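You operate a simulated robot arm through the tools that you are given. There is no shell and no other tool.

Carry out the task below with a simulated two-armed robot. There is one attempt and no reset: what you move stays moved.

Task
Take the purple towel from the top of the black table and lay it out flat on the top of the make-up table.

Only the result counts: the job must be done as asked and must still hold three seconds after the hand-in. Knocking over, shifting, dropping, spilling or breaking anything else fails it. Flat cloth is picked up by pressing the open fingertips on it (5 to 10 N) and closing them slowly along it; thin cloth reads only 2 to 8 mm in the jaws.

Robot
Two 7-joint arms with two-finger parallel grippers on one trunk, on a base that moves. Base frame: it is fixed to the floor where the robot stands at the start and does not move with it; the origin is under the middle of the robot, x ahead of it, y to its left, z up. Lengths are in m, angles in rad, forces in N, time in s.
The left shoulder is at the start at [0.05, 0.158, 0.983], the right one opposite. With the tool pointing down near the work surface each hand reaches from about 0.24 to 0.66 m from the robot's upright axis, wherever it stands, measured 20 degrees to its own side. Places, roughly: purple towel [2, 2.75, 0.75]; top of the make-up table [1.7, 2.4, 0.8]. Payload 3.91 kg a hand.
The TCP of each hand is the grasp point between the finger pads, 0.03 m short of the fingertips. In the tool frame z runs along the fingers and y along their closing line. Largest opening 0.11 m; finger width 0.02, thickness 0.01; the body of the gripper, 0.048 by 0.112 m, starts 0.055 m behind the TCP.
Orientation is told as [roll, pitch, yaw] about the base's x, y, z axes, in that order, counted from this pose: with the fingers straight down and closing along the base's y, the tool's x points along the base's -x, its y along +y and its z along -z.

Tools
- The arms move only by the tool send_rows. It takes "left_targets", "right_targets" or both (then of equal length, played together; a hand with none holds still); each is a list of rows, each an object of numbers (a shift or turn left out is 0, a gripper value left out holds the last): "dx", "dy", "dz": the shift along the tool's x, y, z in m; "rx", "ry", "rz": the turn, a rotation vector about the tool's x, y, z in rad; "jaw": the opening, from 0 (shut) to 1 (fully open). In form: [{"dx": .., "dy": .., "dz": .., "rx": .., "ry": .., "rz": .., "jaw": ..}, ...]. A call has 1 to 20 rows; each row is the pose to reach, as a shift and turn from the pose commanded when the call began, along the tool's axes at that moment. Each row takes 0.2 s and may step no farther than 0.05 m and 0.15 rad from the row before; otherwise, or with a gripper value out of range, the whole call is refused. A pose out of reach is approached as far as the arm can. The call stops where the force on the tool passes 40 N (or 10 N more than at its start, if that is more) or the arm is blocked; 0.2 s more then pass. Each finger travels about 0.153 m/s and halts on what it meets, pressing with about 42 N; the grip force reading is that of the motor and also rises with nothing between the fingers. The clock runs only during rows and for 0.2 s after the last one: add rows that repeat a pose to give the fingers time. The reply holds the time, the measured pose of the TCP, the force on the tool along the base axes, the opening and the grip force, in the units named above and with some noise, with the torque about the TCP (base axes, N m) and any sound that the robot's microphone picked up.
- Cameras (640 x 400 px; columns grow to the right, rows downward): "scene" is now at [0.1281, 0.0005, 1.1243]; the picture's right is [-0.08, -1.00, 0.00], its down [-0.50, 0.04, -0.86] and it looks along [0.86, -0.07, -0.51] (base axes); focal length 235 px, centre (320, 200). "left" rides on the left gripper at [0.072, -0.017, -0.103] in its tool frame; the picture's right is [0.23, 0.97, 0.00], its down [-0.76, 0.18, -0.62] and it looks along [-0.61, 0.14, 0.78] (tool axes); focal length 222 px, centre (320, 200). "right" rides on the right gripper at [0.072, 0.017, -0.103] in its tool frame; the picture's right is [-0.23, 0.97, 0.00], its down [-0.76, -0.18, -0.62] and it looks along [-0.61, -0.14, 0.78] (tool axes); focal length 222 px, centre (320, 200). There is no depth. A picture from a camera that has moved, and an enlarged one, comes with that camera's place and axes in the base frame and with its lens. The place of the scene camera against the robot may be out by one fixed shift of up to 0.012 m in any direction.
- capture(camera): a new picture of that camera. No time passes.
- lift_body(by): slides the trunk up (or, below 0, down) by that many m; the arms and the scene camera ride with it, the base frame stays. It gives what a move gives, with no picture.
- drive_base(legs): drives the robot by 1 to 6 legs, each [ahead, turn to the left] in m and rad, along the robot's own axes; the way and the turn of a leg run together, so that a leg with both is an arc; at most 1.5 m and 3.142 rad a leg. The arms and the cameras ride along, it lands a little off, and it stops where it bumps. It gives what a move gives.
- turn_head(pan, tilt): turns the head with the scene camera to pan (to the left, within 1.396 rad either way) and tilt (down, from -0.506 to 1.204), counted from straight ahead of the robot. It gives what a move gives.
- inspect(camera, box): a new picture of the part [left, top, right, bottom] of that camera's present view, enlarged. No time passes.
- hand_in(): hands the job in; it is judged then, once.

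Places have to be worked out from the pictures, the camera data and where the tool is seen. Open the grippers and draw the arms clear of the work before you hand the job in, unless the task says otherwise.

The tools are called by a JSON object that holds its "api" and its "payload". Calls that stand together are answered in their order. send_rows: Moves the arms, as the interface text tells. Its arguments: {"type":"object","properties":{"left_targets":{"type":"array"},"right_targets":{"type":"array"}},"required":[]} The other tools are called the same way: lift_body (by) moves the trunk up or down; drive_base (legs) drives the base; turn_head (pan, tilt) turns the head that bears the scene camera; capture (camera) takes a picture; inspect (camera, box) takes an enlarged picture of a part of a camera's view; hand_in () hands the job in.

At the start:

```text
time_s: 0.0
left_tool_pos: [0.5092, 0.2431, 1.0294]
left_tool_rot: [0.001, 0.0, -0.001]
left_force: [-0.5, -0.3, 0.5]
left_ft_torque: [-0.02, -0.02, -0.01]
left_finger_gap: 0.1099
left_grip_force: 0.1
right_tool_pos: [0.4289, -0.2014, 0.9808]
right_tool_rot: [0.0, 0.0, 0.001]
right_force: [-0.3, 0.4, -0.3]
right_ft_torque: [-0.04, -0.02, 0.03]
right_finger_gap: 0.1102
right_grip_force: 0.0
trunk travel left (down, up): [-0.225, 0.257]
robot x, y, heading: [-0.0025, 0.0008, -0.002]
head pan, tilt (commanded): [-0.08, 0.531]
```

scene: 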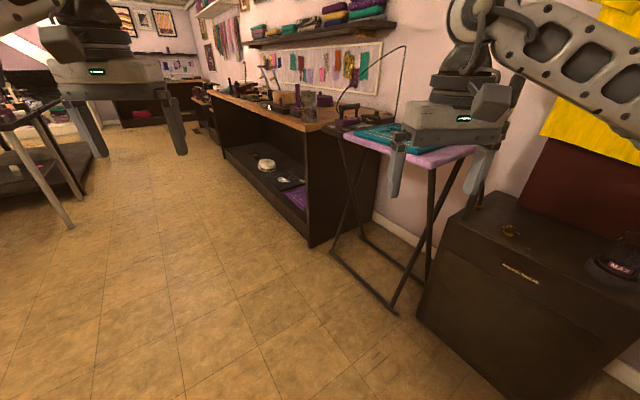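
right: 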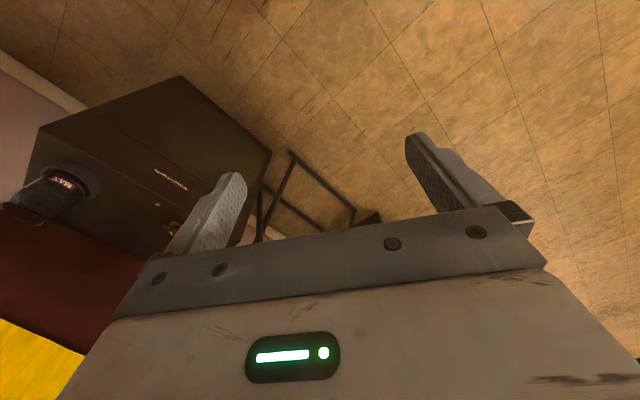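
left: 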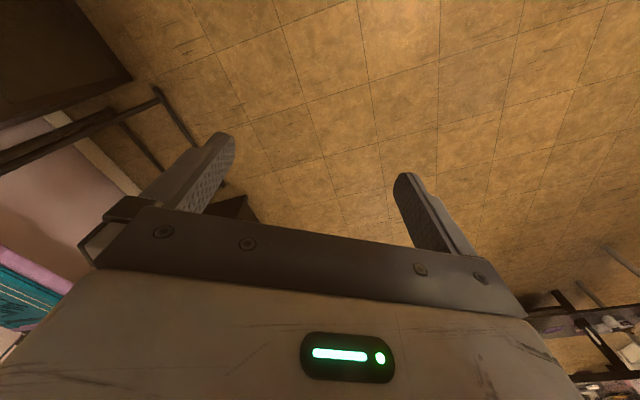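

The opening view shows a sewing room with the target area off to the front-left. I turn the head left to look toward the towel at about [2, 2.75].

{"api": "turn_head", "payload": {"pan": 0.9, "tilt": 0.3}}

```text
time_s: 1.2
left_tool_pos: [0.5092, 0.2435, 1.0284]
left_tool_rot: [0.0, 0.0, -0.001]
left_force: [-1.0, 0.8, 0.6]
left_ft_torque: [-0.02, 0.01, 0.03]
left_finger_gap: 0.1102
left_grip_force: 0.0
right_tool_pos: [0.4294, -0.2017, 0.982]
right_tool_rot: [0.001, 0.0, 0.001]
right_force: [0.2, -0.3, 0.4]
right_ft_torque: [0.03, -0.01, -0.01]
right_finger_gap: 0.1098
right_grip_force: 0.0
trunk travel left (down, up): [-0.225, 0.257]
robot x, y, heading: [-0.0009, -0.0001, 0.002]
head pan, tilt (commanded): [0.901, 0.3]
```

The head is turned; I take a picture of the left side.

{"api": "capture", "payload": {"camera": "scene"}}

```text
taken
camera scene: at [0.0962, 0.0809, 1.1455], right [0.78, -0.62, 0.0], down [-0.18, -0.23, -0.96], along [0.59, 0.75, -0.3], focal length 235 px, centre (320, 200)
```

scene: 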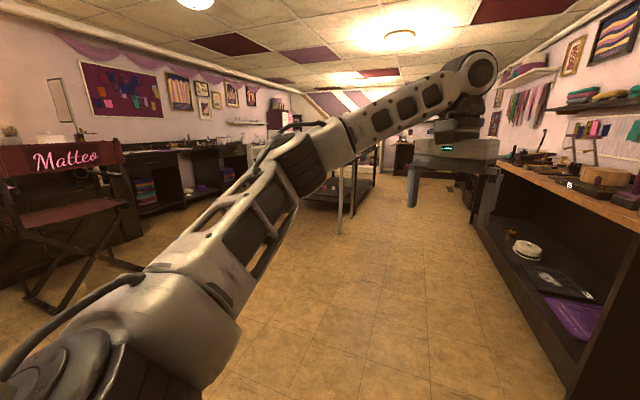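

The arm hides the target region around column 310, so I zoom into that area to see what is visible beside it.

{"api": "inspect", "payload": {"camera": "scene", "box": [240, 110, 440, 240]}}

{"api": "turn_head", "payload": {"pan": 0.0, "tilt": 0.3}}

```text
3.08 times, centred on (340, 175) of scene
camera zoom: at [0.0962, 0.0809, 1.1455], right [0.78, -0.62, 0.0], down [-0.18, -0.23, -0.96], along [0.59, 0.75, -0.3], focal length 723 px, centre (258, 277)
```

zoom: 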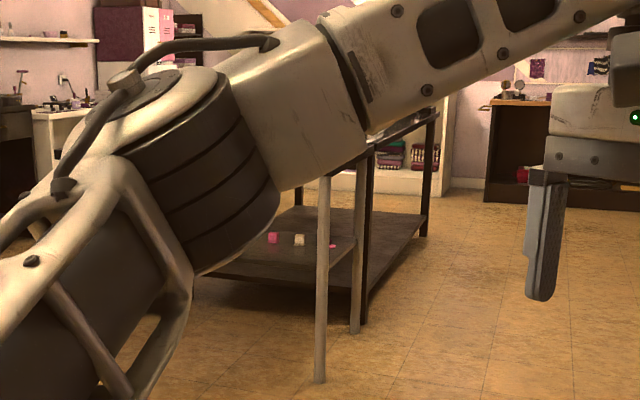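

```text
time_s: 2.5
left_tool_pos: [0.5081, 0.2421, 1.0288]
left_tool_rot: [0.001, -0.001, 0.0]
left_force: [0.2, 0.1, 1.1]
left_ft_torque: [0.02, -0.01, -0.01]
left_finger_gap: 0.11
left_grip_force: 0.1
right_tool_pos: [0.4289, -0.2019, 0.9825]
right_tool_rot: [0.0, 0.0, 0.0]
right_force: [-0.4, 0.8, 0.0]
right_ft_torque: [0.0, -0.03, 0.02]
right_finger_gap: 0.11
right_grip_force: 0.0
trunk travel left (down, up): [-0.225, 0.257]
robot x, y, heading: [0.0033, 0.0006, 0.002]
head pan, tilt (commanded): [0.0, 0.3]
```

There are two tables in the middle of the room. I turn the base in place toward them so the camera looks between the arms.

{"api": "drive_base", "payload": {"legs": [[0, 0.94]]}}

{"api": "capture", "payload": {"camera": "scene"}}

```text
time_s: 5.3
left_tool_pos: [0.1032, 0.5538, 1.0278]
left_tool_rot: [0.001, 0.0, 0.94]
left_force: [0.2, -0.3, -0.3]
left_ft_torque: [0.01, -0.01, -0.04]
left_finger_gap: 0.1099
left_grip_force: 0.1
right_tool_pos: [0.415, 0.229, 0.9814]
right_tool_rot: [0.001, 0.0, 0.941]
right_force: [-0.7, -0.6, -0.9]
right_ft_torque: [-0.02, 0.03, 0.01]
right_finger_gap: 0.1101
right_grip_force: 0.0
trunk travel left (down, up): [-0.225, 0.257]
robot x, y, heading: [-0.0029, 0.0015, 0.936]
head pan, tilt (commanded): [0.0, 0.3]
```

```text
taken
camera scene: at [0.0765, 0.1157, 1.1455], right [0.81, -0.59, 0.0], down [-0.17, -0.24, -0.96], along [0.56, 0.77, -0.3], focal length 235 px, centre (320, 200)
```

scene: 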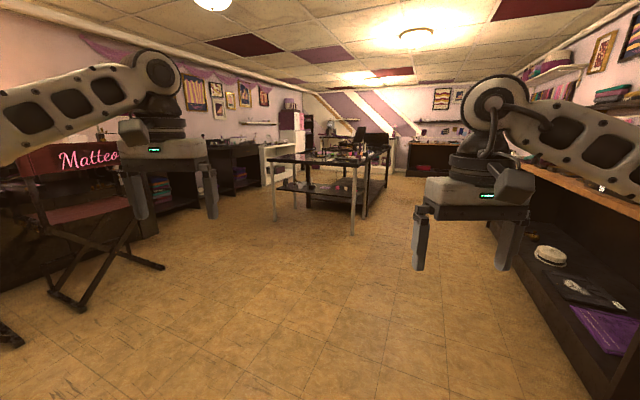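

The tables are now in clear view. I zoom on them.

{"api": "inspect", "payload": {"camera": "scene", "box": [250, 115, 410, 245]}}

```text
3.08 times, centred on (330, 180) of scene
camera zoom: at [0.0765, 0.1157, 1.1455], right [0.81, -0.59, 0.0], down [-0.17, -0.24, -0.96], along [0.56, 0.77, -0.3], focal length 723 px, centre (289, 262)
```

zoom: 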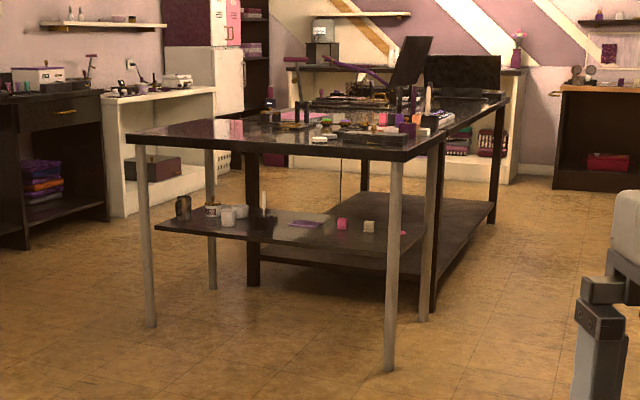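

Two tables touch: a glass-looking one with steel legs in front (corner to corner about (1.12,2.52) to (1.65,1.66)) and a longer dark one behind. I raise the trunk and drive nearer for a view from above.

{"api": "lift_body", "payload": {"by": 0.25}}

{"api": "drive_base", "payload": {"legs": [[0.8, 0]]}}

{"api": "turn_head", "payload": {"pan": 0.0, "tilt": 0.45}}

{"api": "capture", "payload": {"camera": "scene"}}

```text
time_s: 7.8
left_tool_pos: [0.1029, 0.5548, 1.2783]
left_tool_rot: [-0.001, 0.0, 0.941]
left_force: [0.4, 0.1, 0.2]
left_ft_torque: [0.03, 0.02, -0.04]
left_finger_gap: 0.1102
left_grip_force: 0.0
right_tool_pos: [0.4167, 0.2286, 1.2313]
right_tool_rot: [0.0, 0.002, 0.94]
right_force: [0.3, 0.3, -0.1]
right_ft_torque: [0.02, -0.01, -0.01]
right_finger_gap: 0.11
right_grip_force: 0.0
trunk travel left (down, up): [-0.475, 0.007]
robot x, y, heading: [-0.0018, -0.0012, 0.938]
head pan, tilt (commanded): [0.0, 0.3]
```

```text
time_s: 12.1
left_tool_pos: [0.5733, 1.2022, 1.277]
left_tool_rot: [-0.001, -0.001, 0.945]
left_force: [-1.1, -0.6, -0.9]
left_ft_torque: [0.0, 0.02, 0.01]
left_finger_gap: 0.1105
left_grip_force: 0.0
right_tool_pos: [0.8861, 0.8777, 1.2313]
right_tool_rot: [0.001, -0.001, 0.943]
right_force: [0.6, 0.1, 0.3]
right_ft_torque: [0.0, 0.0, -0.01]
right_finger_gap: 0.1104
right_grip_force: 0.1
trunk travel left (down, up): [-0.475, 0.007]
robot x, y, heading: [0.4718, 0.6493, 0.948]
head pan, tilt (commanded): [0.0, 0.3]
```

```text
time_s: 12.8
left_tool_pos: [0.5718, 1.2035, 1.2799]
left_tool_rot: [0.001, 0.0, 0.946]
left_force: [-0.7, -0.7, 0.4]
left_ft_torque: [0.01, 0.02, 0.0]
left_finger_gap: 0.11
left_grip_force: 0.0
right_tool_pos: [0.8858, 0.8773, 1.2319]
right_tool_rot: [0.001, 0.001, 0.944]
right_force: [0.5, 1.0, 0.2]
right_ft_torque: [0.0, -0.04, 0.01]
right_finger_gap: 0.1102
right_grip_force: 0.1
trunk travel left (down, up): [-0.475, 0.007]
robot x, y, heading: [0.4742, 0.6501, 0.949]
head pan, tilt (commanded): [0.0, 0.45]
```

```text
taken
camera scene: at [0.5464, 0.7626, 1.3816], right [0.81, -0.59, 0.0], down [-0.26, -0.35, -0.9], along [0.53, 0.73, -0.43], focal length 235 px, centre (320, 200)
```

scene: 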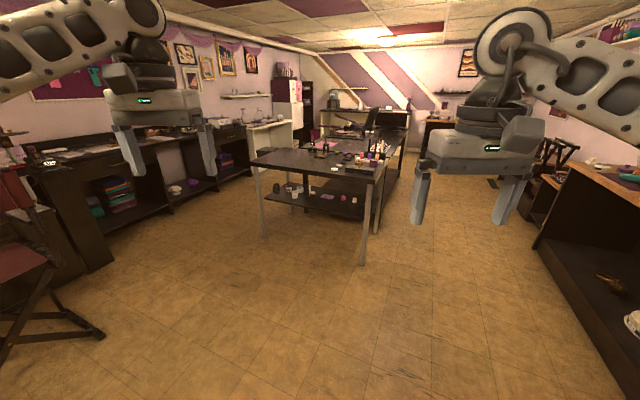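

I zoom on the table tops.

{"api": "inspect", "payload": {"camera": "scene", "box": [240, 95, 420, 215]}}

```text
3.33 times, centred on (330, 155) of scene
camera zoom: at [0.5464, 0.7626, 1.3816], right [0.81, -0.59, 0.0], down [-0.26, -0.35, -0.9], along [0.53, 0.73, -0.43], focal length 784 px, centre (287, 350)
```

zoom: 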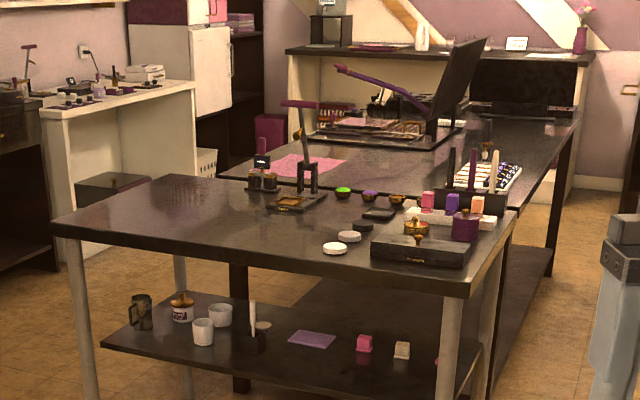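

The make-up table (z≈0.80, corners about (1.19,2.67), (1.75,1.77), (2.26,2.08), (1.70,2.98)) has objects on its far and right parts, and the pinkish-purple towel lies on the black table just behind its left end. I drive toward the left aisle to see the towel better.

{"api": "drive_base", "payload": {"legs": [[0, 0.45], [1.2, 0], [0, -0.6]]}}

{"api": "turn_head", "payload": {"pan": 0.0, "tilt": 0.55}}

{"api": "capture", "payload": {"camera": "scene"}}

```text
time_s: 21.9
left_tool_pos: [0.8644, 2.365, 1.2788]
left_tool_rot: [-0.001, 0.0, 0.796]
left_force: [-0.2, 0.3, 0.6]
left_ft_torque: [0.04, 0.01, 0.02]
left_finger_gap: 0.1098
left_grip_force: 0.1
right_tool_pos: [1.1252, 1.9983, 1.2323]
right_tool_rot: [0.0, 0.0, 0.797]
right_force: [-0.5, -0.6, -0.1]
right_ft_torque: [0.0, -0.01, -0.02]
right_finger_gap: 0.11
right_grip_force: 0.0
trunk travel left (down, up): [-0.475, 0.007]
robot x, y, heading: [0.681, 1.8278, 0.797]
head pan, tilt (commanded): [0.0, 0.45]
```

```text
time_s: 22.6
left_tool_pos: [0.8635, 2.3653, 1.2776]
left_tool_rot: [-0.001, -0.001, 0.798]
left_force: [-0.3, 0.6, 0.3]
left_ft_torque: [0.01, -0.01, 0.0]
left_finger_gap: 0.11
left_grip_force: 0.1
right_tool_pos: [1.1268, 1.9985, 1.2321]
right_tool_rot: [0.001, 0.0, 0.795]
right_force: [-0.3, -0.1, -0.8]
right_ft_torque: [0.02, -0.01, -0.03]
right_finger_gap: 0.1101
right_grip_force: 0.0
trunk travel left (down, up): [-0.475, 0.007]
robot x, y, heading: [0.6777, 1.8326, 0.798]
head pan, tilt (commanded): [0.0, 0.55]
```

```text
taken
camera scene: at [0.7706, 1.9327, 1.3725], right [0.72, -0.7, 0.0], down [-0.36, -0.37, -0.85], along [0.6, 0.61, -0.52], focal length 235 px, centre (320, 200)
```

scene: 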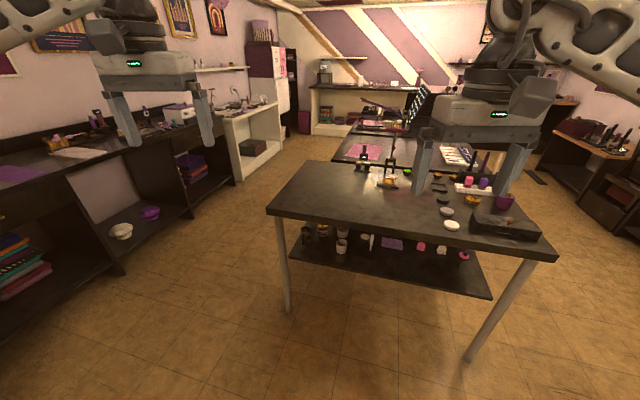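

I zoom on the table tops again from this nearer viewpoint.

{"api": "inspect", "payload": {"camera": "scene", "box": [255, 80, 565, 275]}}

{"api": "inspect", "payload": {"camera": "scene", "box": [310, 110, 470, 210]}}

```text
2.05 times, centred on (410, 178) of scene
camera zoom: at [0.7706, 1.9327, 1.3725], right [0.72, -0.7, 0.0], down [-0.36, -0.37, -0.85], along [0.6, 0.61, -0.52], focal length 482 px, centre (135, 246)
```

zoom: 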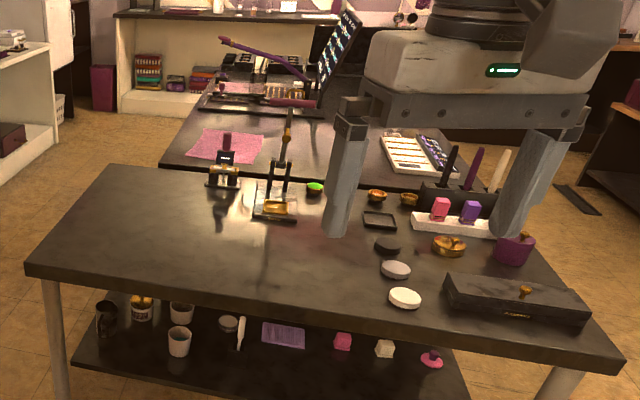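

```text
4.00 times, centred on (390, 160) of scene
camera zoom: at [0.7706, 1.9327, 1.3725], right [0.72, -0.7, 0.0], down [-0.36, -0.37, -0.85], along [0.6, 0.61, -0.52], focal length 940 px, centre (40, 360)
```

zoom: 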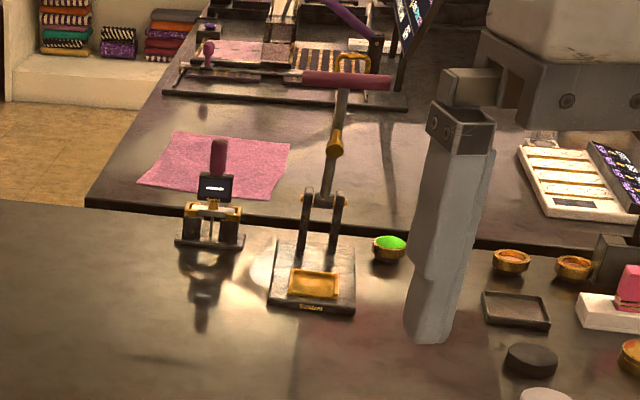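

The towel is a flat pink-purple cloth, about 0.24 × 0.31 m, near the left-front corner of the black table, and the make-up table's left part is free. I drive round into the aisle on the left of both tables.

{"api": "drive_base", "payload": {"legs": [[0, 0.608], [1.18, 0], [0, -0.858]]}}

{"api": "capture", "payload": {"camera": "scene"}}

```text
time_s: 32.4
left_tool_pos: [1.1844, 3.4639, 1.2789]
left_tool_rot: [0.0, -0.001, 0.545]
left_force: [0.8, 0.0, -0.3]
left_ft_torque: [0.01, 0.01, 0.0]
left_finger_gap: 0.11
left_grip_force: 0.0
right_tool_pos: [1.3458, 3.0425, 1.2314]
right_tool_rot: [0.0, 0.0, 0.543]
right_force: [0.3, 0.0, 0.0]
right_ft_torque: [0.01, 0.01, -0.02]
right_finger_gap: 0.1102
right_grip_force: 0.1
trunk travel left (down, up): [-0.475, 0.007]
robot x, y, heading: [0.8713, 2.9941, 0.547]
head pan, tilt (commanded): [0.0, 0.55]
```

```text
taken
camera scene: at [0.9848, 3.0679, 1.3725], right [0.52, -0.86, 0.0], down [-0.45, -0.27, -0.85], along [0.73, 0.44, -0.52], focal length 235 px, centre (320, 200)
```

scene: 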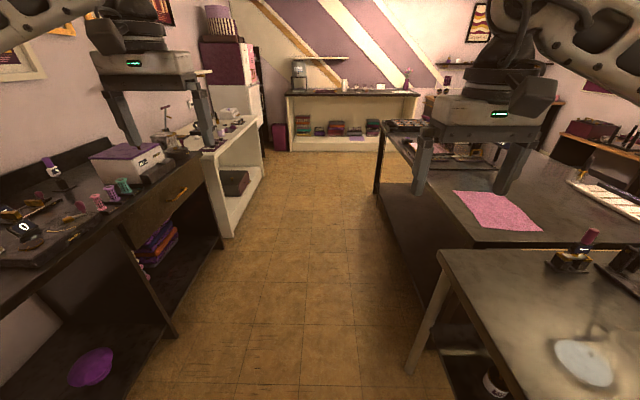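

Now the towel is clearly visible on the black table's corner. I zoom in on it to measure its corners.

{"api": "inspect", "payload": {"camera": "scene", "box": [400, 150, 640, 300]}}

{"api": "inspect", "payload": {"camera": "scene", "box": [430, 170, 560, 250]}}

```text
2.67 times, centred on (520, 225) of scene
camera zoom: at [0.9848, 3.0679, 1.3725], right [0.52, -0.86, 0.0], down [-0.45, -0.27, -0.85], along [0.73, 0.44, -0.52], focal length 627 px, centre (-213, 133)
```

zoom: 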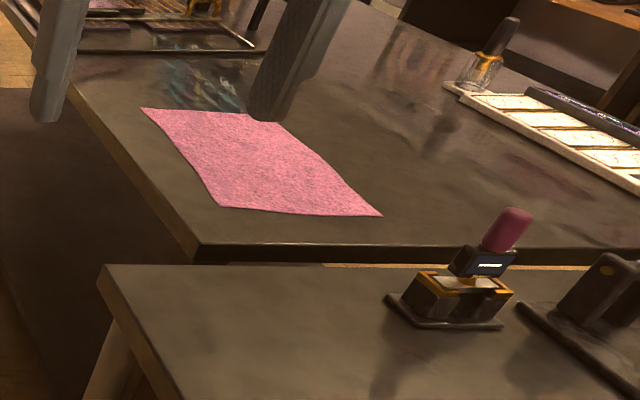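

```text
4.92 times, centred on (495, 210) of scene
camera zoom: at [0.9848, 3.0679, 1.3725], right [0.52, -0.86, 0.0], down [-0.45, -0.27, -0.85], along [0.73, 0.44, -0.52], focal length 1157 px, centre (-542, 151)
```

zoom: 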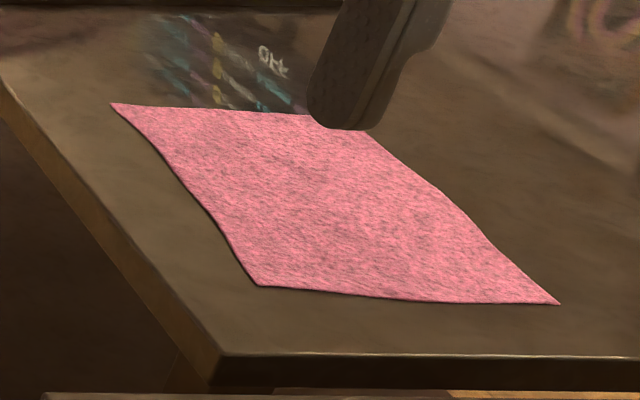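

Triangulating two views puts both table tops near z≈0.79, with towel corners near (2.20,3.03), (1.94,2.90), (2.035,2.70), (2.30,2.83). I look down to see how far my own base sticks out.

{"api": "turn_head", "payload": {"pan": 0.0, "tilt": 1.2}}

{"api": "capture", "payload": {"camera": "scene"}}

```text
time_s: 33.5
left_tool_pos: [1.1843, 3.4632, 1.2791]
left_tool_rot: [-0.001, 0.0, 0.546]
left_force: [0.9, -0.4, -0.7]
left_ft_torque: [-0.01, 0.01, 0.02]
left_finger_gap: 0.11
left_grip_force: 0.1
right_tool_pos: [1.3474, 3.0432, 1.2313]
right_tool_rot: [0.001, 0.002, 0.544]
right_force: [-0.1, -0.1, -0.8]
right_ft_torque: [-0.01, 0.01, 0.0]
right_finger_gap: 0.1098
right_grip_force: 0.1
trunk travel left (down, up): [-0.475, 0.007]
robot x, y, heading: [0.8739, 2.9936, 0.544]
head pan, tilt (commanded): [0.0, 1.201]
```

```text
taken
camera scene: at [0.9556, 3.0507, 1.3234], right [0.52, -0.86, 0.0], down [-0.8, -0.48, -0.36], along [0.31, 0.19, -0.93], focal length 235 px, centre (320, 200)
```

scene: 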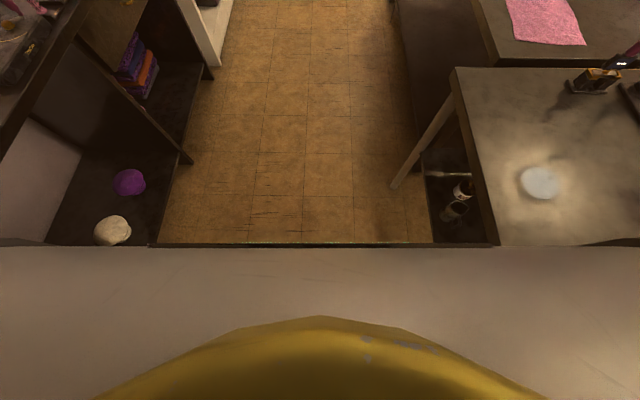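

The white chest hides the base: it can extend at most about 0.34 m ahead. I lower the trunk (both hands are over the aisle) so the camera can see past the chest to the base edge.

{"api": "lift_body", "payload": {"by": -0.4}}

{"api": "capture", "payload": {"camera": "scene"}}

```text
time_s: 37.3
left_tool_pos: [1.1848, 3.4639, 0.8788]
left_tool_rot: [0.0, 0.0, 0.544]
left_force: [-0.5, -0.1, -0.1]
left_ft_torque: [-0.02, -0.02, 0.02]
left_finger_gap: 0.1103
left_grip_force: 0.1
right_tool_pos: [1.3476, 3.0433, 0.8304]
right_tool_rot: [0.001, 0.0, 0.545]
right_force: [-0.3, -0.6, -0.1]
right_ft_torque: [-0.01, 0.02, 0.01]
right_finger_gap: 0.1101
right_grip_force: 0.0
trunk travel left (down, up): [-0.075, 0.407]
robot x, y, heading: [0.8736, 2.9942, 0.545]
head pan, tilt (commanded): [0.0, 1.201]
```

```text
taken
camera scene: at [0.9556, 3.0506, 0.9234], right [0.52, -0.86, 0.0], down [-0.8, -0.48, -0.36], along [0.31, 0.19, -0.93], focal length 235 px, centre (320, 200)
```

scene: 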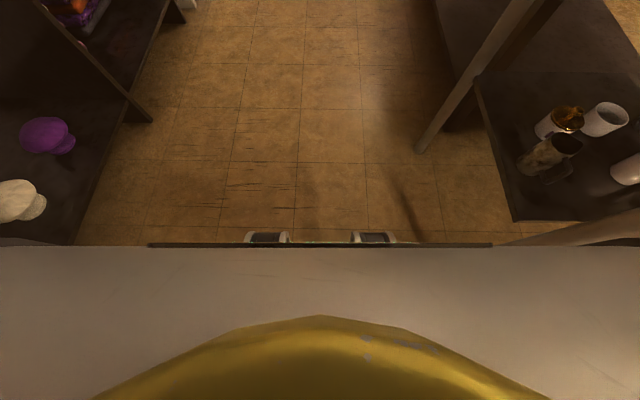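

Base wheels show at about 0.31 m ahead of the axis, so I'll keep the axis at least 0.37 m from table edges. I raise the trunk again and drive along the aisle, then turn right to face the towel.

{"api": "lift_body", "payload": {"by": 0.4}}

{"api": "drive_base", "payload": {"legs": [[1.005, 0], [0, -1.573]]}}

{"api": "turn_head", "payload": {"pan": 0.0, "tilt": 0.8}}

{"api": "capture", "payload": {"camera": "scene"}}

```text
time_s: 41.1
left_tool_pos: [1.1853, 3.4633, 1.2797]
left_tool_rot: [0.0, 0.0, 0.542]
left_force: [-0.2, 0.7, -0.1]
left_ft_torque: [0.02, 0.01, -0.04]
left_finger_gap: 0.11
left_grip_force: 0.0
right_tool_pos: [1.3474, 3.0425, 1.2309]
right_tool_rot: [0.001, 0.0, 0.543]
right_force: [0.1, 0.1, 0.2]
right_ft_torque: [0.01, -0.01, -0.02]
right_finger_gap: 0.1099
right_grip_force: 0.3
trunk travel left (down, up): [-0.475, 0.007]
robot x, y, heading: [0.8768, 2.992, 0.546]
head pan, tilt (commanded): [0.0, 1.201]
```

```text
time_s: 50.2
left_tool_pos: [2.2053, 3.2004, 1.2786]
left_tool_rot: [0.0, 0.0, -1.042]
left_force: [-0.7, -0.1, 0.1]
left_ft_torque: [0.02, 0.02, -0.02]
left_finger_gap: 0.11
left_grip_force: 0.1
right_tool_pos: [1.7842, 3.0432, 1.2322]
right_tool_rot: [-0.001, 0.0, -1.038]
right_force: [-0.1, -0.3, -0.8]
right_ft_torque: [0.01, -0.01, -0.03]
right_finger_gap: 0.1099
right_grip_force: 0.2
trunk travel left (down, up): [-0.475, 0.007]
robot x, y, heading: [1.74, 3.5155, -1.038]
head pan, tilt (commanded): [0.0, 1.201]
```

```text
time_s: 51.1
left_tool_pos: [2.2072, 3.2003, 1.28]
left_tool_rot: [0.002, 0.0, -1.04]
left_force: [0.5, -0.6, -1.1]
left_ft_torque: [-0.01, 0.01, -0.02]
left_finger_gap: 0.1101
left_grip_force: 0.1
right_tool_pos: [1.7833, 3.0417, 1.2315]
right_tool_rot: [0.0, 0.0, -1.039]
right_force: [-0.8, -0.5, 0.2]
right_ft_torque: [0.01, -0.01, 0.01]
right_finger_gap: 0.11
right_grip_force: 0.0
trunk travel left (down, up): [-0.475, 0.007]
robot x, y, heading: [1.7409, 3.515, -1.045]
head pan, tilt (commanded): [0.0, 0.799]
```

```text
taken
camera scene: at [1.7993, 3.419, 1.351], right [-0.86, -0.51, 0.0], down [-0.36, 0.62, -0.7], along [0.35, -0.6, -0.72], focal length 235 px, centre (320, 200)
```

scene: 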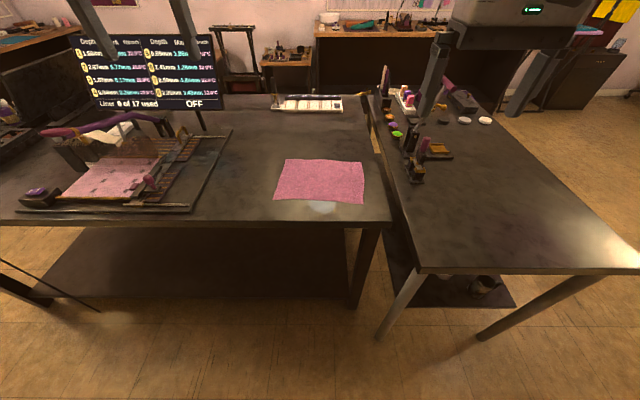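

The towel is squarely in front: near-edge corners at about (2.20,3.03) and (1.94,2.90), table edge 0.56 m ahead of my axis. I bring both hands to about 0.12 m either side of the centre line, at z≈1.08, with the jaws half open.

{"api": "send_rows", "payload": {"left_targets": [{"dx": 0.005, "dy": -0.02, "dz": 0.033, "jaw": 0.45}, {"dx": 0.01, "dy": -0.041, "dz": 0.066}, {"dx": 0.015, "dy": -0.062, "dz": 0.1}, {"dx": 0.02, "dy": -0.082, "dz": 0.133}, {"dx": 0.025, "dy": -0.103, "dz": 0.166}, {"dx": 0.03, "dy": -0.123, "dz": 0.199}, {"dx": 0.03, "dy": -0.123, "dz": 0.199}], "right_targets": [{"dx": -0.005, "dy": 0.015, "dz": 0.025, "jaw": 0.45}, {"dx": -0.01, "dy": 0.03, "dz": 0.05}, {"dx": -0.015, "dy": 0.046, "dz": 0.076}, {"dx": -0.02, "dy": 0.061, "dz": 0.101}, {"dx": -0.025, "dy": 0.076, "dz": 0.127}, {"dx": -0.029, "dy": 0.0915, "dz": 0.152}, {"dx": -0.029, "dy": 0.0915, "dz": 0.152}]}}

```text
time_s: 52.7
left_tool_pos: [2.0851, 3.163, 1.0806]
left_tool_rot: [0.0, -0.002, -1.038]
left_force: [-0.1, 0.5, -0.4]
left_ft_torque: [-0.01, 0.01, 0.01]
left_finger_gap: 0.0493
left_grip_force: 0.1
right_tool_pos: [1.8783, 3.0651, 1.0804]
right_tool_rot: [0.0, -0.001, -1.038]
right_force: [0.7, 0.6, -0.7]
right_ft_torque: [0.02, -0.01, -0.03]
right_finger_gap: 0.0495
right_grip_force: 0.1
trunk travel left (down, up): [-0.475, 0.007]
robot x, y, heading: [1.7388, 3.5134, -1.038]
head pan, tilt (commanded): [0.0, 0.799]
```

Both hands are in place. I drive ahead 0.18 m, keeping the base short of the table edge, and look again.

{"api": "drive_base", "payload": {"legs": [[0.18, 0]]}}

{"api": "capture", "payload": {"camera": "scene"}}

```text
time_s: 54.2
left_tool_pos: [2.1766, 3.0073, 1.08]
left_tool_rot: [-0.001, 0.0, -1.04]
left_force: [0.8, -0.4, -0.2]
left_ft_torque: [-0.01, -0.02, -0.01]
left_finger_gap: 0.0495
left_grip_force: 0.2
right_tool_pos: [1.968, 2.9103, 1.0796]
right_tool_rot: [0.001, -0.002, -1.041]
right_force: [-0.4, 0.0, 0.3]
right_ft_torque: [-0.02, -0.01, -0.02]
right_finger_gap: 0.0493
right_grip_force: 0.0
trunk travel left (down, up): [-0.475, 0.007]
robot x, y, heading: [1.8315, 3.3585, -1.042]
head pan, tilt (commanded): [0.0, 0.799]
```

```text
taken
camera scene: at [1.8902, 3.2639, 1.351], right [-0.86, -0.51, 0.0], down [-0.36, 0.62, -0.7], along [0.35, -0.6, -0.72], focal length 235 px, centre (320, 200)
```

scene: 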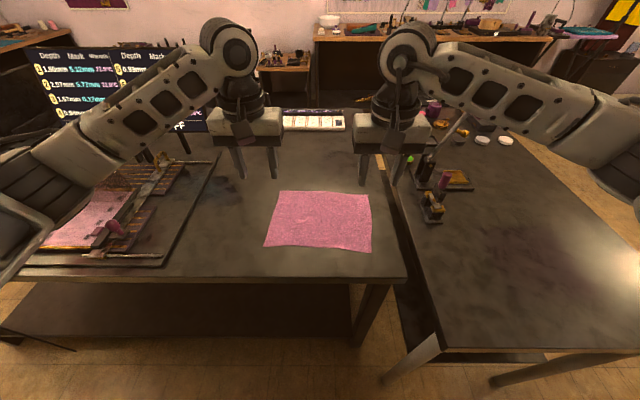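

My position is good: the towel's near edge lies under the hands, needing about 1–2 cm more ahead. I lower the trunk 0.15 m and check with the wrist cameras.

{"api": "lift_body", "payload": {"by": -0.15}}

{"api": "capture", "payload": {"camera": "left"}}

{"api": "capture", "payload": {"camera": "right"}}

{"api": "capture", "payload": {"camera": "scene"}}

```text
time_s: 55.9
left_tool_pos: [2.1757, 3.0076, 0.9315]
left_tool_rot: [-0.001, 0.0, -1.041]
left_force: [0.2, 0.3, 1.0]
left_ft_torque: [0.04, 0.0, -0.03]
left_finger_gap: 0.0494
left_grip_force: 0.1
right_tool_pos: [1.9671, 2.9102, 0.9296]
right_tool_rot: [-0.001, 0.0, -1.041]
right_force: [0.0, 0.0, -0.4]
right_ft_torque: [0.02, -0.03, 0.05]
right_finger_gap: 0.0495
right_grip_force: 0.0
trunk travel left (down, up): [-0.325, 0.157]
robot x, y, heading: [1.8312, 3.3623, -1.036]
head pan, tilt (commanded): [0.0, 0.799]
```

```text
taken
camera left: at [2.1239, 3.0625, 1.0348], right [0.73, 0.69, 0.0], down [0.54, -0.57, 0.62], along [0.43, -0.45, -0.78], focal length 222 px, centre (320, 200)
```

left: 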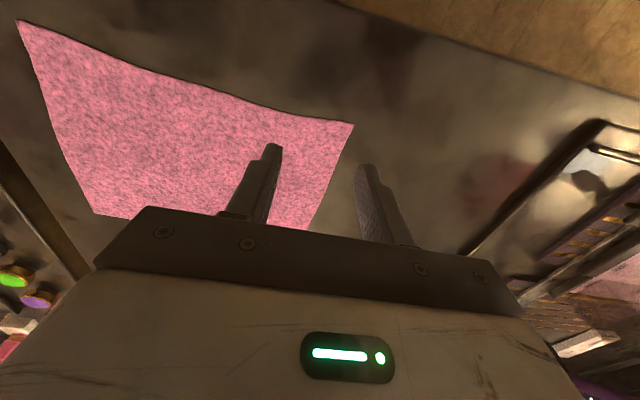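

```text
taken
camera right: at [1.9462, 2.9806, 1.0336], right [0.95, 0.3, 0.0], down [0.23, -0.75, 0.62], along [0.19, -0.6, -0.78], focal length 222 px, centre (320, 200)
```

right: 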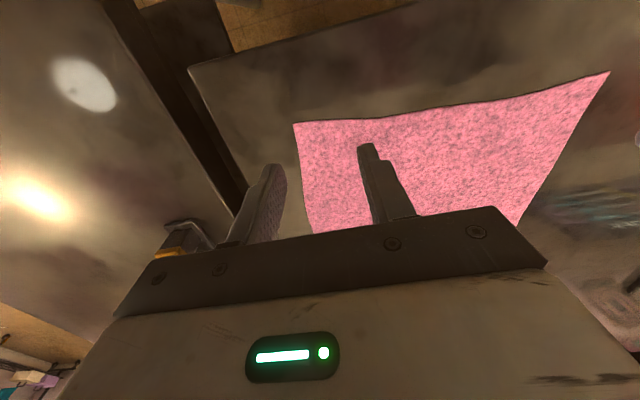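

```text
taken
camera scene: at [1.8898, 3.2646, 1.2012], right [-0.86, -0.51, 0.0], down [-0.36, 0.62, -0.7], along [0.35, -0.6, -0.72], focal length 235 px, centre (320, 200)
```

scene: 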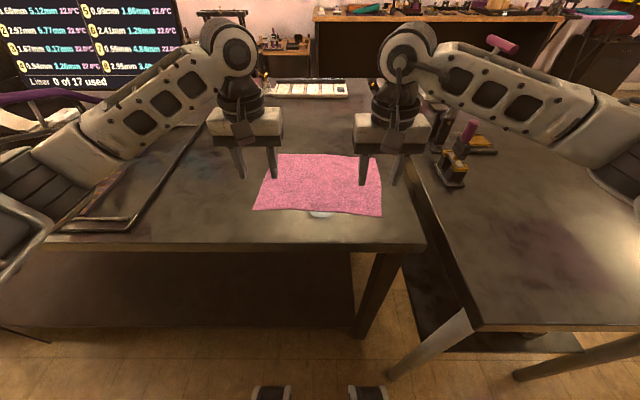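

Both wrist views agree: corner A is 37 mm left of the left TCP with the edge 3 mm ahead, and corner B is 29 mm right of the right TCP with the edge about 9 mm ahead. I shift the hands over the cloth and lower to about 1.5 cm above it.

{"api": "send_rows", "payload": {"left_targets": [{"dx": -0.009, "dz": 0.04}, {"dx": -0.018, "dz": 0.08}, {"dx": -0.018, "dz": 0.09}, {"dx": -0.018, "dz": 0.09}], "right_targets": [{"dx": -0.012, "dy": 0.004, "dz": 0.04}, {"dx": -0.023, "dy": 0.008, "dz": 0.08}, {"dx": -0.023, "dy": 0.008, "dz": 0.088}, {"dx": -0.023, "dy": 0.008, "dz": 0.088}]}}

{"api": "capture", "payload": {"camera": "left"}}

{"api": "capture", "payload": {"camera": "right"}}

```text
time_s: 56.9
left_tool_pos: [2.1848, 2.9918, 0.8416]
left_tool_rot: [0.0, 0.0, -1.042]
left_force: [0.4, -0.6, 0.5]
left_ft_torque: [0.01, 0.0, 0.0]
left_finger_gap: 0.0495
left_grip_force: 0.1
right_tool_pos: [1.9871, 2.8944, 0.8424]
right_tool_rot: [0.0, 0.002, -1.04]
right_force: [-0.7, 0.3, -0.1]
right_ft_torque: [-0.03, 0.06, 0.01]
right_finger_gap: 0.0495
right_grip_force: 0.0
trunk travel left (down, up): [-0.325, 0.157]
robot x, y, heading: [1.8305, 3.3593, -1.04]
head pan, tilt (commanded): [0.0, 0.799]
```

```text
taken
camera left: at [2.1323, 3.0464, 0.9438], right [0.73, 0.69, 0.0], down [0.54, -0.57, 0.62], along [0.43, -0.45, -0.78], focal length 222 px, centre (320, 200)
```

left: 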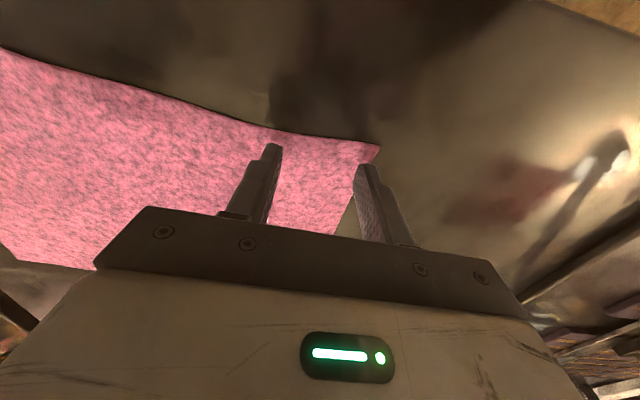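

```text
taken
camera right: at [1.9651, 2.9649, 0.9455], right [0.95, 0.3, 0.0], down [0.23, -0.75, 0.62], along [0.18, -0.6, -0.78], focal length 222 px, centre (320, 200)
```

right: 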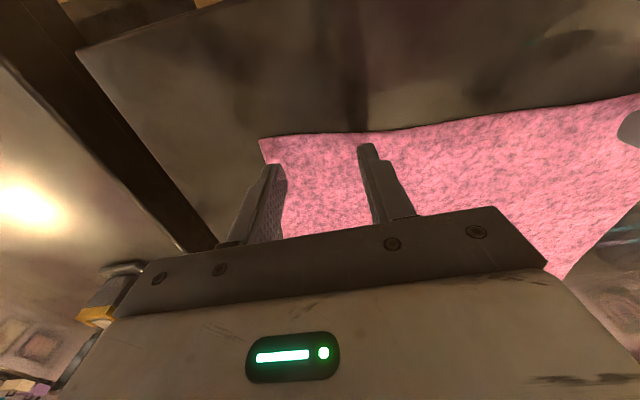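

Fingertips are just over the cloth, about 14–17 mm inside the edge and inside each corner. I lower 10 mm in small steps and read the force.

{"api": "send_rows", "payload": {"left_targets": [{"dz": 0.003}, {"dz": 0.006}, {"dz": 0.009}, {"dz": 0.01}], "right_targets": [{"dz": 0.003}, {"dz": 0.006}, {"dz": 0.009}, {"dz": 0.01}]}}

```text
time_s: 57.9
left_tool_pos: [2.1857, 2.9932, 0.8322]
left_tool_rot: [0.001, -0.001, -1.039]
left_force: [-0.5, -0.5, 4.7]
left_ft_torque: [0.08, -0.06, 0.04]
left_finger_gap: 0.0494
left_grip_force: 0.1
right_tool_pos: [1.9863, 2.8948, 0.8323]
right_tool_rot: [0.001, 0.0, -1.041]
right_force: [0.4, 0.2, 0.3]
right_ft_torque: [0.02, 0.01, 0.0]
right_finger_gap: 0.0492
right_grip_force: 0.1
trunk travel left (down, up): [-0.325, 0.157]
robot x, y, heading: [1.8301, 3.3634, -1.038]
head pan, tilt (commanded): [0.0, 0.799]
```

The left fingertips touch at 4.7 N (tip z≈0.802), the right ones not yet. I press each a little more.

{"api": "send_rows", "payload": {"left_targets": [{"dz": 0.0005}, {"dz": 0.0008}], "right_targets": [{"dz": 0.001}, {"dz": 0.002}]}}

```text
time_s: 58.5
left_tool_pos: [2.1854, 2.9921, 0.831]
left_tool_rot: [-0.002, -0.004, -1.041]
left_force: [1.0, -1.2, 8.8]
left_ft_torque: [0.02, -0.1, -0.05]
left_finger_gap: 0.0497
left_grip_force: 0.0
right_tool_pos: [1.9863, 2.8949, 0.8311]
right_tool_rot: [0.001, -0.001, -1.041]
right_force: [-1.2, 0.2, 5.9]
right_ft_torque: [-0.02, 0.05, -0.03]
right_finger_gap: 0.0493
right_grip_force: 0.1
trunk travel left (down, up): [-0.325, 0.157]
robot x, y, heading: [1.8292, 3.3585, -1.039]
head pan, tilt (commanded): [0.0, 0.799]
```

Both press within 5–10 N. I close the jaws slowly along the cloth.

{"api": "send_rows", "payload": {"left_targets": [{"jaw": 0.425}, {"jaw": 0.4}, {"jaw": 0.375}, {"jaw": 0.35}, {"jaw": 0.325}, {"jaw": 0.3}, {"jaw": 0.275}, {"jaw": 0.25}, {"jaw": 0.225}, {"jaw": 0.2}, {"jaw": 0.175}, {"jaw": 0.15}, {"jaw": 0.125}, {"jaw": 0.1}, {"jaw": 0.075}, {"jaw": 0.05}, {"jaw": 0.025}, {"jaw": 0.0}, {"jaw": 0.0}], "right_targets": [{"jaw": 0.425}, {"jaw": 0.4}, {"jaw": 0.375}, {"jaw": 0.35}, {"jaw": 0.325}, {"jaw": 0.3}, {"jaw": 0.275}, {"jaw": 0.25}, {"jaw": 0.225}, {"jaw": 0.2}, {"jaw": 0.175}, {"jaw": 0.15}, {"jaw": 0.125}, {"jaw": 0.1}, {"jaw": 0.075}, {"jaw": 0.05}, {"jaw": 0.025}, {"jaw": 0.0}, {"jaw": 0.0}]}}

{"api": "capture", "payload": {"camera": "left"}}

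{"api": "capture", "payload": {"camera": "right"}}

```text
time_s: 62.5
left_tool_pos: [2.1837, 2.993, 0.8312]
left_tool_rot: [-0.002, -0.004, -1.043]
left_force: [-7.5, -3.0, 15.6]
left_ft_torque: [-0.03, 0.24, -0.01]
left_finger_gap: 0.0023
left_grip_force: 42.1
right_tool_pos: [1.9863, 2.8958, 0.8313]
right_tool_rot: [0.002, -0.004, -1.04]
right_force: [7.7, 3.9, 7.3]
right_ft_torque: [0.13, -0.22, 0.05]
right_finger_gap: 0.0018
right_grip_force: 41.9
trunk travel left (down, up): [-0.325, 0.157]
robot x, y, heading: [1.8327, 3.3605, -1.044]
head pan, tilt (commanded): [0.0, 0.799]
```

```text
taken
camera left: at [2.132, 3.0475, 0.9351], right [0.73, 0.69, 0.0], down [0.54, -0.57, 0.63], along [0.43, -0.46, -0.78], focal length 222 px, centre (320, 200)
```

left: 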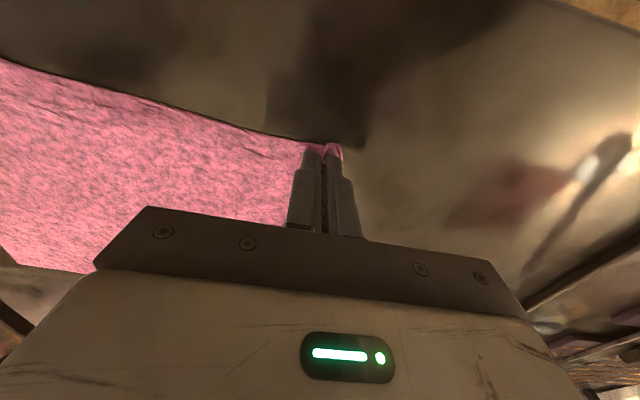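

```text
taken
camera right: at [1.9646, 2.9659, 0.9348], right [0.95, 0.3, 0.0], down [0.23, -0.75, 0.63], along [0.19, -0.6, -0.78], focal length 222 px, centre (320, 200)
```

right: 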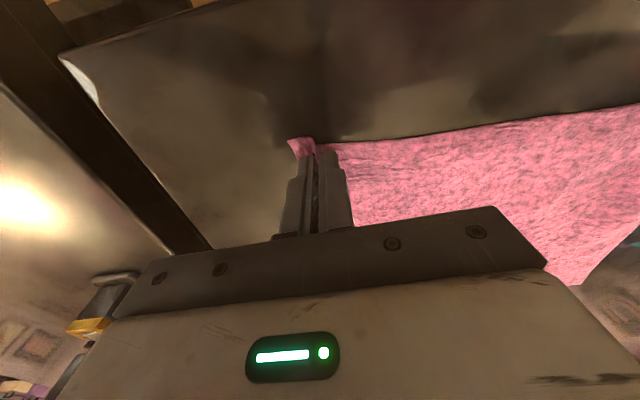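

Both jaws read about 2 mm with the cloth taut between the hands (±8 N sideways), so both corners appear gripped. I lift 5 cm gently, easing the tension slightly.

{"api": "send_rows", "payload": {"left_targets": [{"dy": -0.001, "dz": -0.005}, {"dy": -0.003, "dz": -0.012}, {"dy": -0.003, "dz": -0.02}, {"dy": -0.003, "dz": -0.03}, {"dy": -0.003, "dz": -0.04}, {"dy": -0.003, "dz": -0.05}, {"dy": -0.003, "dz": -0.05}], "right_targets": [{"dy": 0.001, "dz": -0.005}, {"dy": 0.003, "dz": -0.012}, {"dy": 0.003, "dz": -0.02}, {"dy": 0.003, "dz": -0.03}, {"dy": 0.003, "dz": -0.04}, {"dy": 0.003, "dz": -0.05}, {"dy": 0.003, "dz": -0.05}]}}

{"api": "capture", "payload": {"camera": "scene"}}

{"api": "capture", "payload": {"camera": "left"}}

{"api": "capture", "payload": {"camera": "right"}}

```text
time_s: 64.1
left_tool_pos: [2.182, 2.9907, 0.8799]
left_tool_rot: [0.0, -0.002, -1.042]
left_force: [-2.2, -1.1, 0.2]
left_ft_torque: [-0.03, 0.09, -0.01]
left_finger_gap: 0.002
left_grip_force: 41.9
right_tool_pos: [1.9896, 2.8956, 0.8788]
right_tool_rot: [0.0, 0.002, -1.041]
right_force: [1.6, 1.8, 0.3]
right_ft_torque: [0.05, -0.1, 0.04]
right_finger_gap: 0.0018
right_grip_force: 41.9
trunk travel left (down, up): [-0.325, 0.157]
robot x, y, heading: [1.8301, 3.361, -1.041]
head pan, tilt (commanded): [0.0, 0.799]
```

```text
taken
camera scene: at [1.8898, 3.2645, 1.2011], right [-0.86, -0.51, 0.0], down [-0.36, 0.62, -0.7], along [0.35, -0.6, -0.72], focal length 235 px, centre (320, 200)
```

scene: 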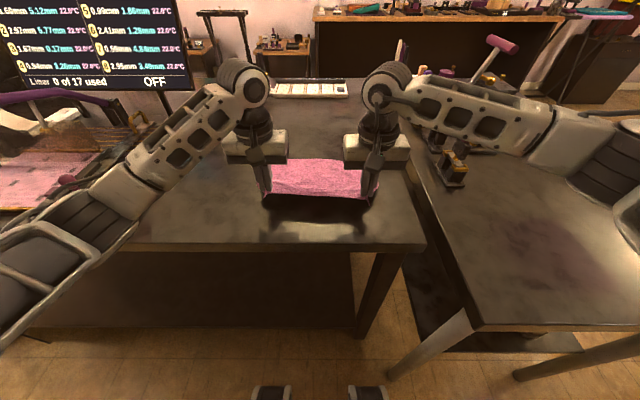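

```text
taken
camera left: at [2.1305, 3.0453, 0.984], right [0.73, 0.69, 0.0], down [0.54, -0.57, 0.62], along [0.43, -0.45, -0.78], focal length 222 px, centre (320, 200)
```

left: 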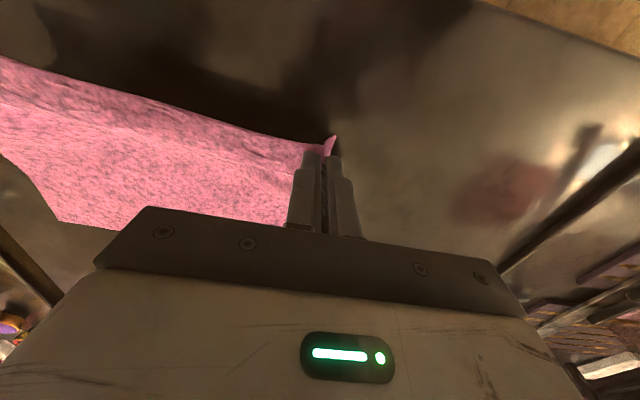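

```text
taken
camera right: at [1.9671, 2.9664, 0.9834], right [0.96, 0.3, 0.0], down [0.23, -0.75, 0.62], along [0.18, -0.6, -0.78], focal length 222 px, centre (320, 200)
```

right: 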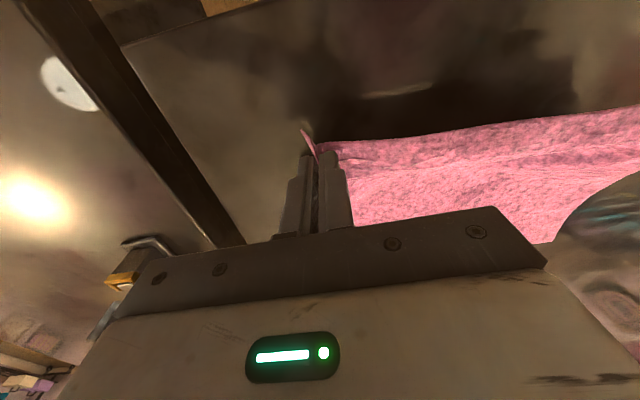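

The towel's near edge is up, held at both corners. I continue lifting with the trunk and then the arms.

{"api": "lift_body", "payload": {"by": 0.15}}

{"api": "send_rows", "payload": {"left_targets": [{"dz": -0.02}, {"dz": -0.04}, {"dz": -0.06}, {"dz": -0.08}, {"dz": -0.1}, {"dz": -0.12}, {"dz": -0.12}], "right_targets": [{"dz": -0.02}, {"dz": -0.04}, {"dz": -0.06}, {"dz": -0.08}, {"dz": -0.1}, {"dz": -0.12}, {"dz": -0.12}]}}

{"api": "capture", "payload": {"camera": "scene"}}

```text
time_s: 65.9
left_tool_pos: [2.1823, 2.991, 1.0297]
left_tool_rot: [0.0, 0.0, -1.043]
left_force: [-2.1, -0.8, -0.2]
left_ft_torque: [0.03, 0.09, -0.01]
left_finger_gap: 0.0023
left_grip_force: 41.6
right_tool_pos: [1.989, 2.896, 1.0302]
right_tool_rot: [0.001, 0.002, -1.04]
right_force: [2.2, 0.2, -1.3]
right_ft_torque: [0.02, -0.04, -0.01]
right_finger_gap: 0.0019
right_grip_force: 41.5
trunk travel left (down, up): [-0.475, 0.007]
robot x, y, heading: [1.8279, 3.3606, -1.039]
head pan, tilt (commanded): [0.0, 0.799]
```

```text
time_s: 67.5
left_tool_pos: [2.1826, 2.9907, 1.1501]
left_tool_rot: [0.0, -0.001, -1.039]
left_force: [-1.0, 0.2, -0.4]
left_ft_torque: [-0.03, 0.05, 0.0]
left_finger_gap: 0.0022
left_grip_force: 42.0
right_tool_pos: [1.9894, 2.8969, 1.1502]
right_tool_rot: [0.0, 0.001, -1.04]
right_force: [1.0, 1.2, -0.6]
right_ft_torque: [0.02, -0.04, -0.01]
right_finger_gap: 0.0021
right_grip_force: 42.1
trunk travel left (down, up): [-0.475, 0.007]
robot x, y, heading: [1.8262, 3.3596, -1.041]
head pan, tilt (commanded): [0.0, 0.799]
```

```text
taken
camera scene: at [1.8899, 3.2644, 1.3511], right [-0.86, -0.51, 0.0], down [-0.36, 0.62, -0.7], along [0.35, -0.6, -0.72], focal length 235 px, centre (320, 200)
```

scene: 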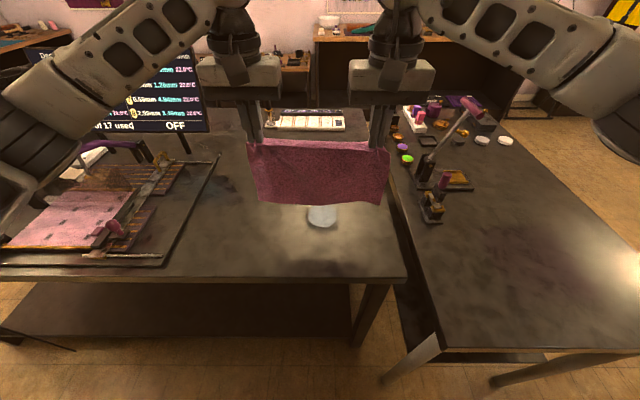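

The towel hangs straight and flat between both hands. I back away from the black table, turn right, and drive along the aisle to the left end of the make-up table.

{"api": "drive_base", "payload": {"legs": [[-0.32, 0], [0, -1.571]]}}

{"api": "capture", "payload": {"camera": "scene"}}

```text
time_s: 73.4
left_tool_pos: [1.3002, 3.2866, 1.1505]
left_tool_rot: [0.0, -0.001, -2.613]
left_force: [0.4, 0.9, 0.5]
left_ft_torque: [0.04, 0.01, 0.04]
left_finger_gap: 0.0022
left_grip_force: 42.3
right_tool_pos: [1.2034, 3.4785, 1.1504]
right_tool_rot: [-0.001, -0.001, -2.61]
right_force: [-0.4, -0.9, 0.4]
right_ft_torque: [0.0, -0.01, 0.04]
right_finger_gap: 0.0018
right_grip_force: 41.4
trunk travel left (down, up): [-0.475, 0.007]
robot x, y, heading: [1.6701, 3.6364, -2.614]
head pan, tilt (commanded): [0.0, 0.799]
```

```text
taken
camera scene: at [1.5627, 3.584, 1.3511], right [-0.51, 0.86, 0.0], down [0.62, 0.36, -0.7], along [-0.6, -0.35, -0.72], focal length 235 px, centre (320, 200)
```

scene: 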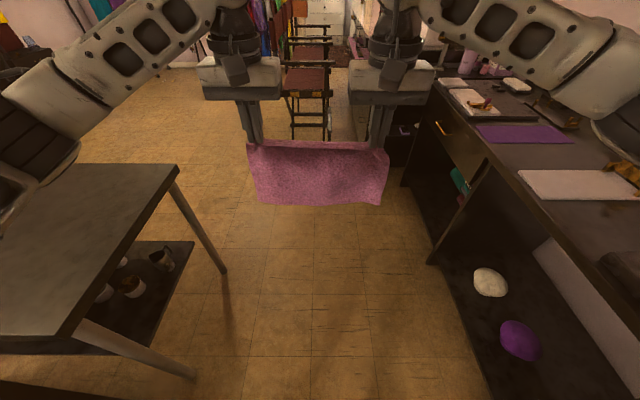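

The aisle ahead is clear. I drive 0.67 m along it and turn left to face the make-up table's left end.

{"api": "drive_base", "payload": {"legs": [[0.67, 0], [0, 1.571]]}}

{"api": "capture", "payload": {"camera": "scene"}}

```text
time_s: 81.0
left_tool_pos: [1.452, 2.9369, 1.1493]
left_tool_rot: [0.001, 0.0, -1.025]
left_force: [-0.4, -0.2, 0.5]
left_ft_torque: [0.0, 0.04, -0.06]
left_finger_gap: 0.0022
left_grip_force: 41.6
right_tool_pos: [1.2601, 2.8396, 1.1501]
right_tool_rot: [0.0, 0.0, -1.025]
right_force: [1.0, 0.5, 0.0]
right_ft_torque: [0.03, -0.03, -0.04]
right_finger_gap: 0.0018
right_grip_force: 41.9
trunk travel left (down, up): [-0.475, 0.007]
robot x, y, heading: [1.0925, 3.3032, -1.021]
head pan, tilt (commanded): [0.0, 0.799]
```

```text
taken
camera scene: at [1.156, 3.206, 1.3511], right [-0.85, -0.52, 0.0], down [-0.37, 0.61, -0.7], along [0.36, -0.6, -0.72], focal length 235 px, centre (320, 200)
```

scene: 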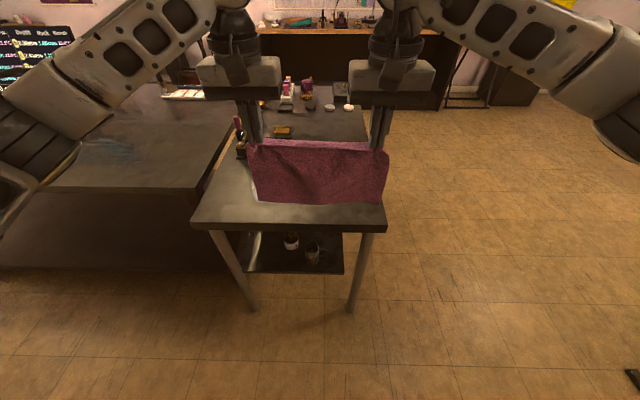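

I now face the left end of the make-up table squarely, its edge 0.545 m ahead and spanning 0.19 m right to 0.385 m left of my centre line. I drive 0.165 m closer with the towel hanging above table height.

{"api": "drive_base", "payload": {"legs": [[0.165, 0]]}}

{"api": "capture", "payload": {"camera": "scene"}}

```text
time_s: 82.4
left_tool_pos: [1.5378, 2.7965, 1.1495]
left_tool_rot: [0.0, -0.001, -1.026]
left_force: [-1.0, -0.8, -0.5]
left_ft_torque: [-0.05, 0.05, -0.08]
left_finger_gap: 0.0022
left_grip_force: 42.3
right_tool_pos: [1.3465, 2.6983, 1.1483]
right_tool_rot: [0.001, 0.001, -1.025]
right_force: [1.0, 0.6, -0.2]
right_ft_torque: [-0.01, -0.02, -0.02]
right_finger_gap: 0.0019
right_grip_force: 41.5
trunk travel left (down, up): [-0.475, 0.007]
robot x, y, heading: [1.1822, 3.1611, -1.019]
head pan, tilt (commanded): [0.0, 0.799]
```

```text
taken
camera scene: at [1.2415, 3.065, 1.351], right [-0.85, -0.52, 0.0], down [-0.37, 0.61, -0.7], along [0.36, -0.6, -0.72], focal length 235 px, centre (320, 200)
```

scene: 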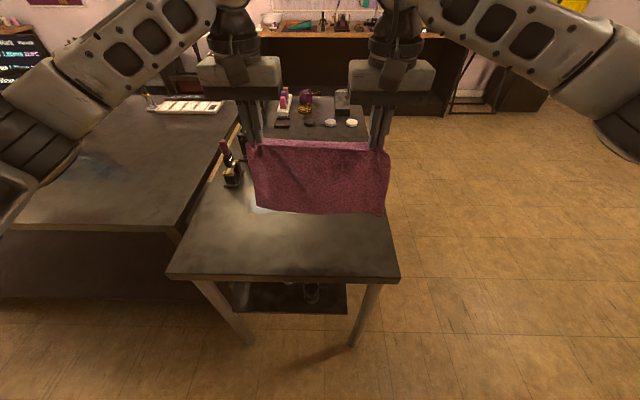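

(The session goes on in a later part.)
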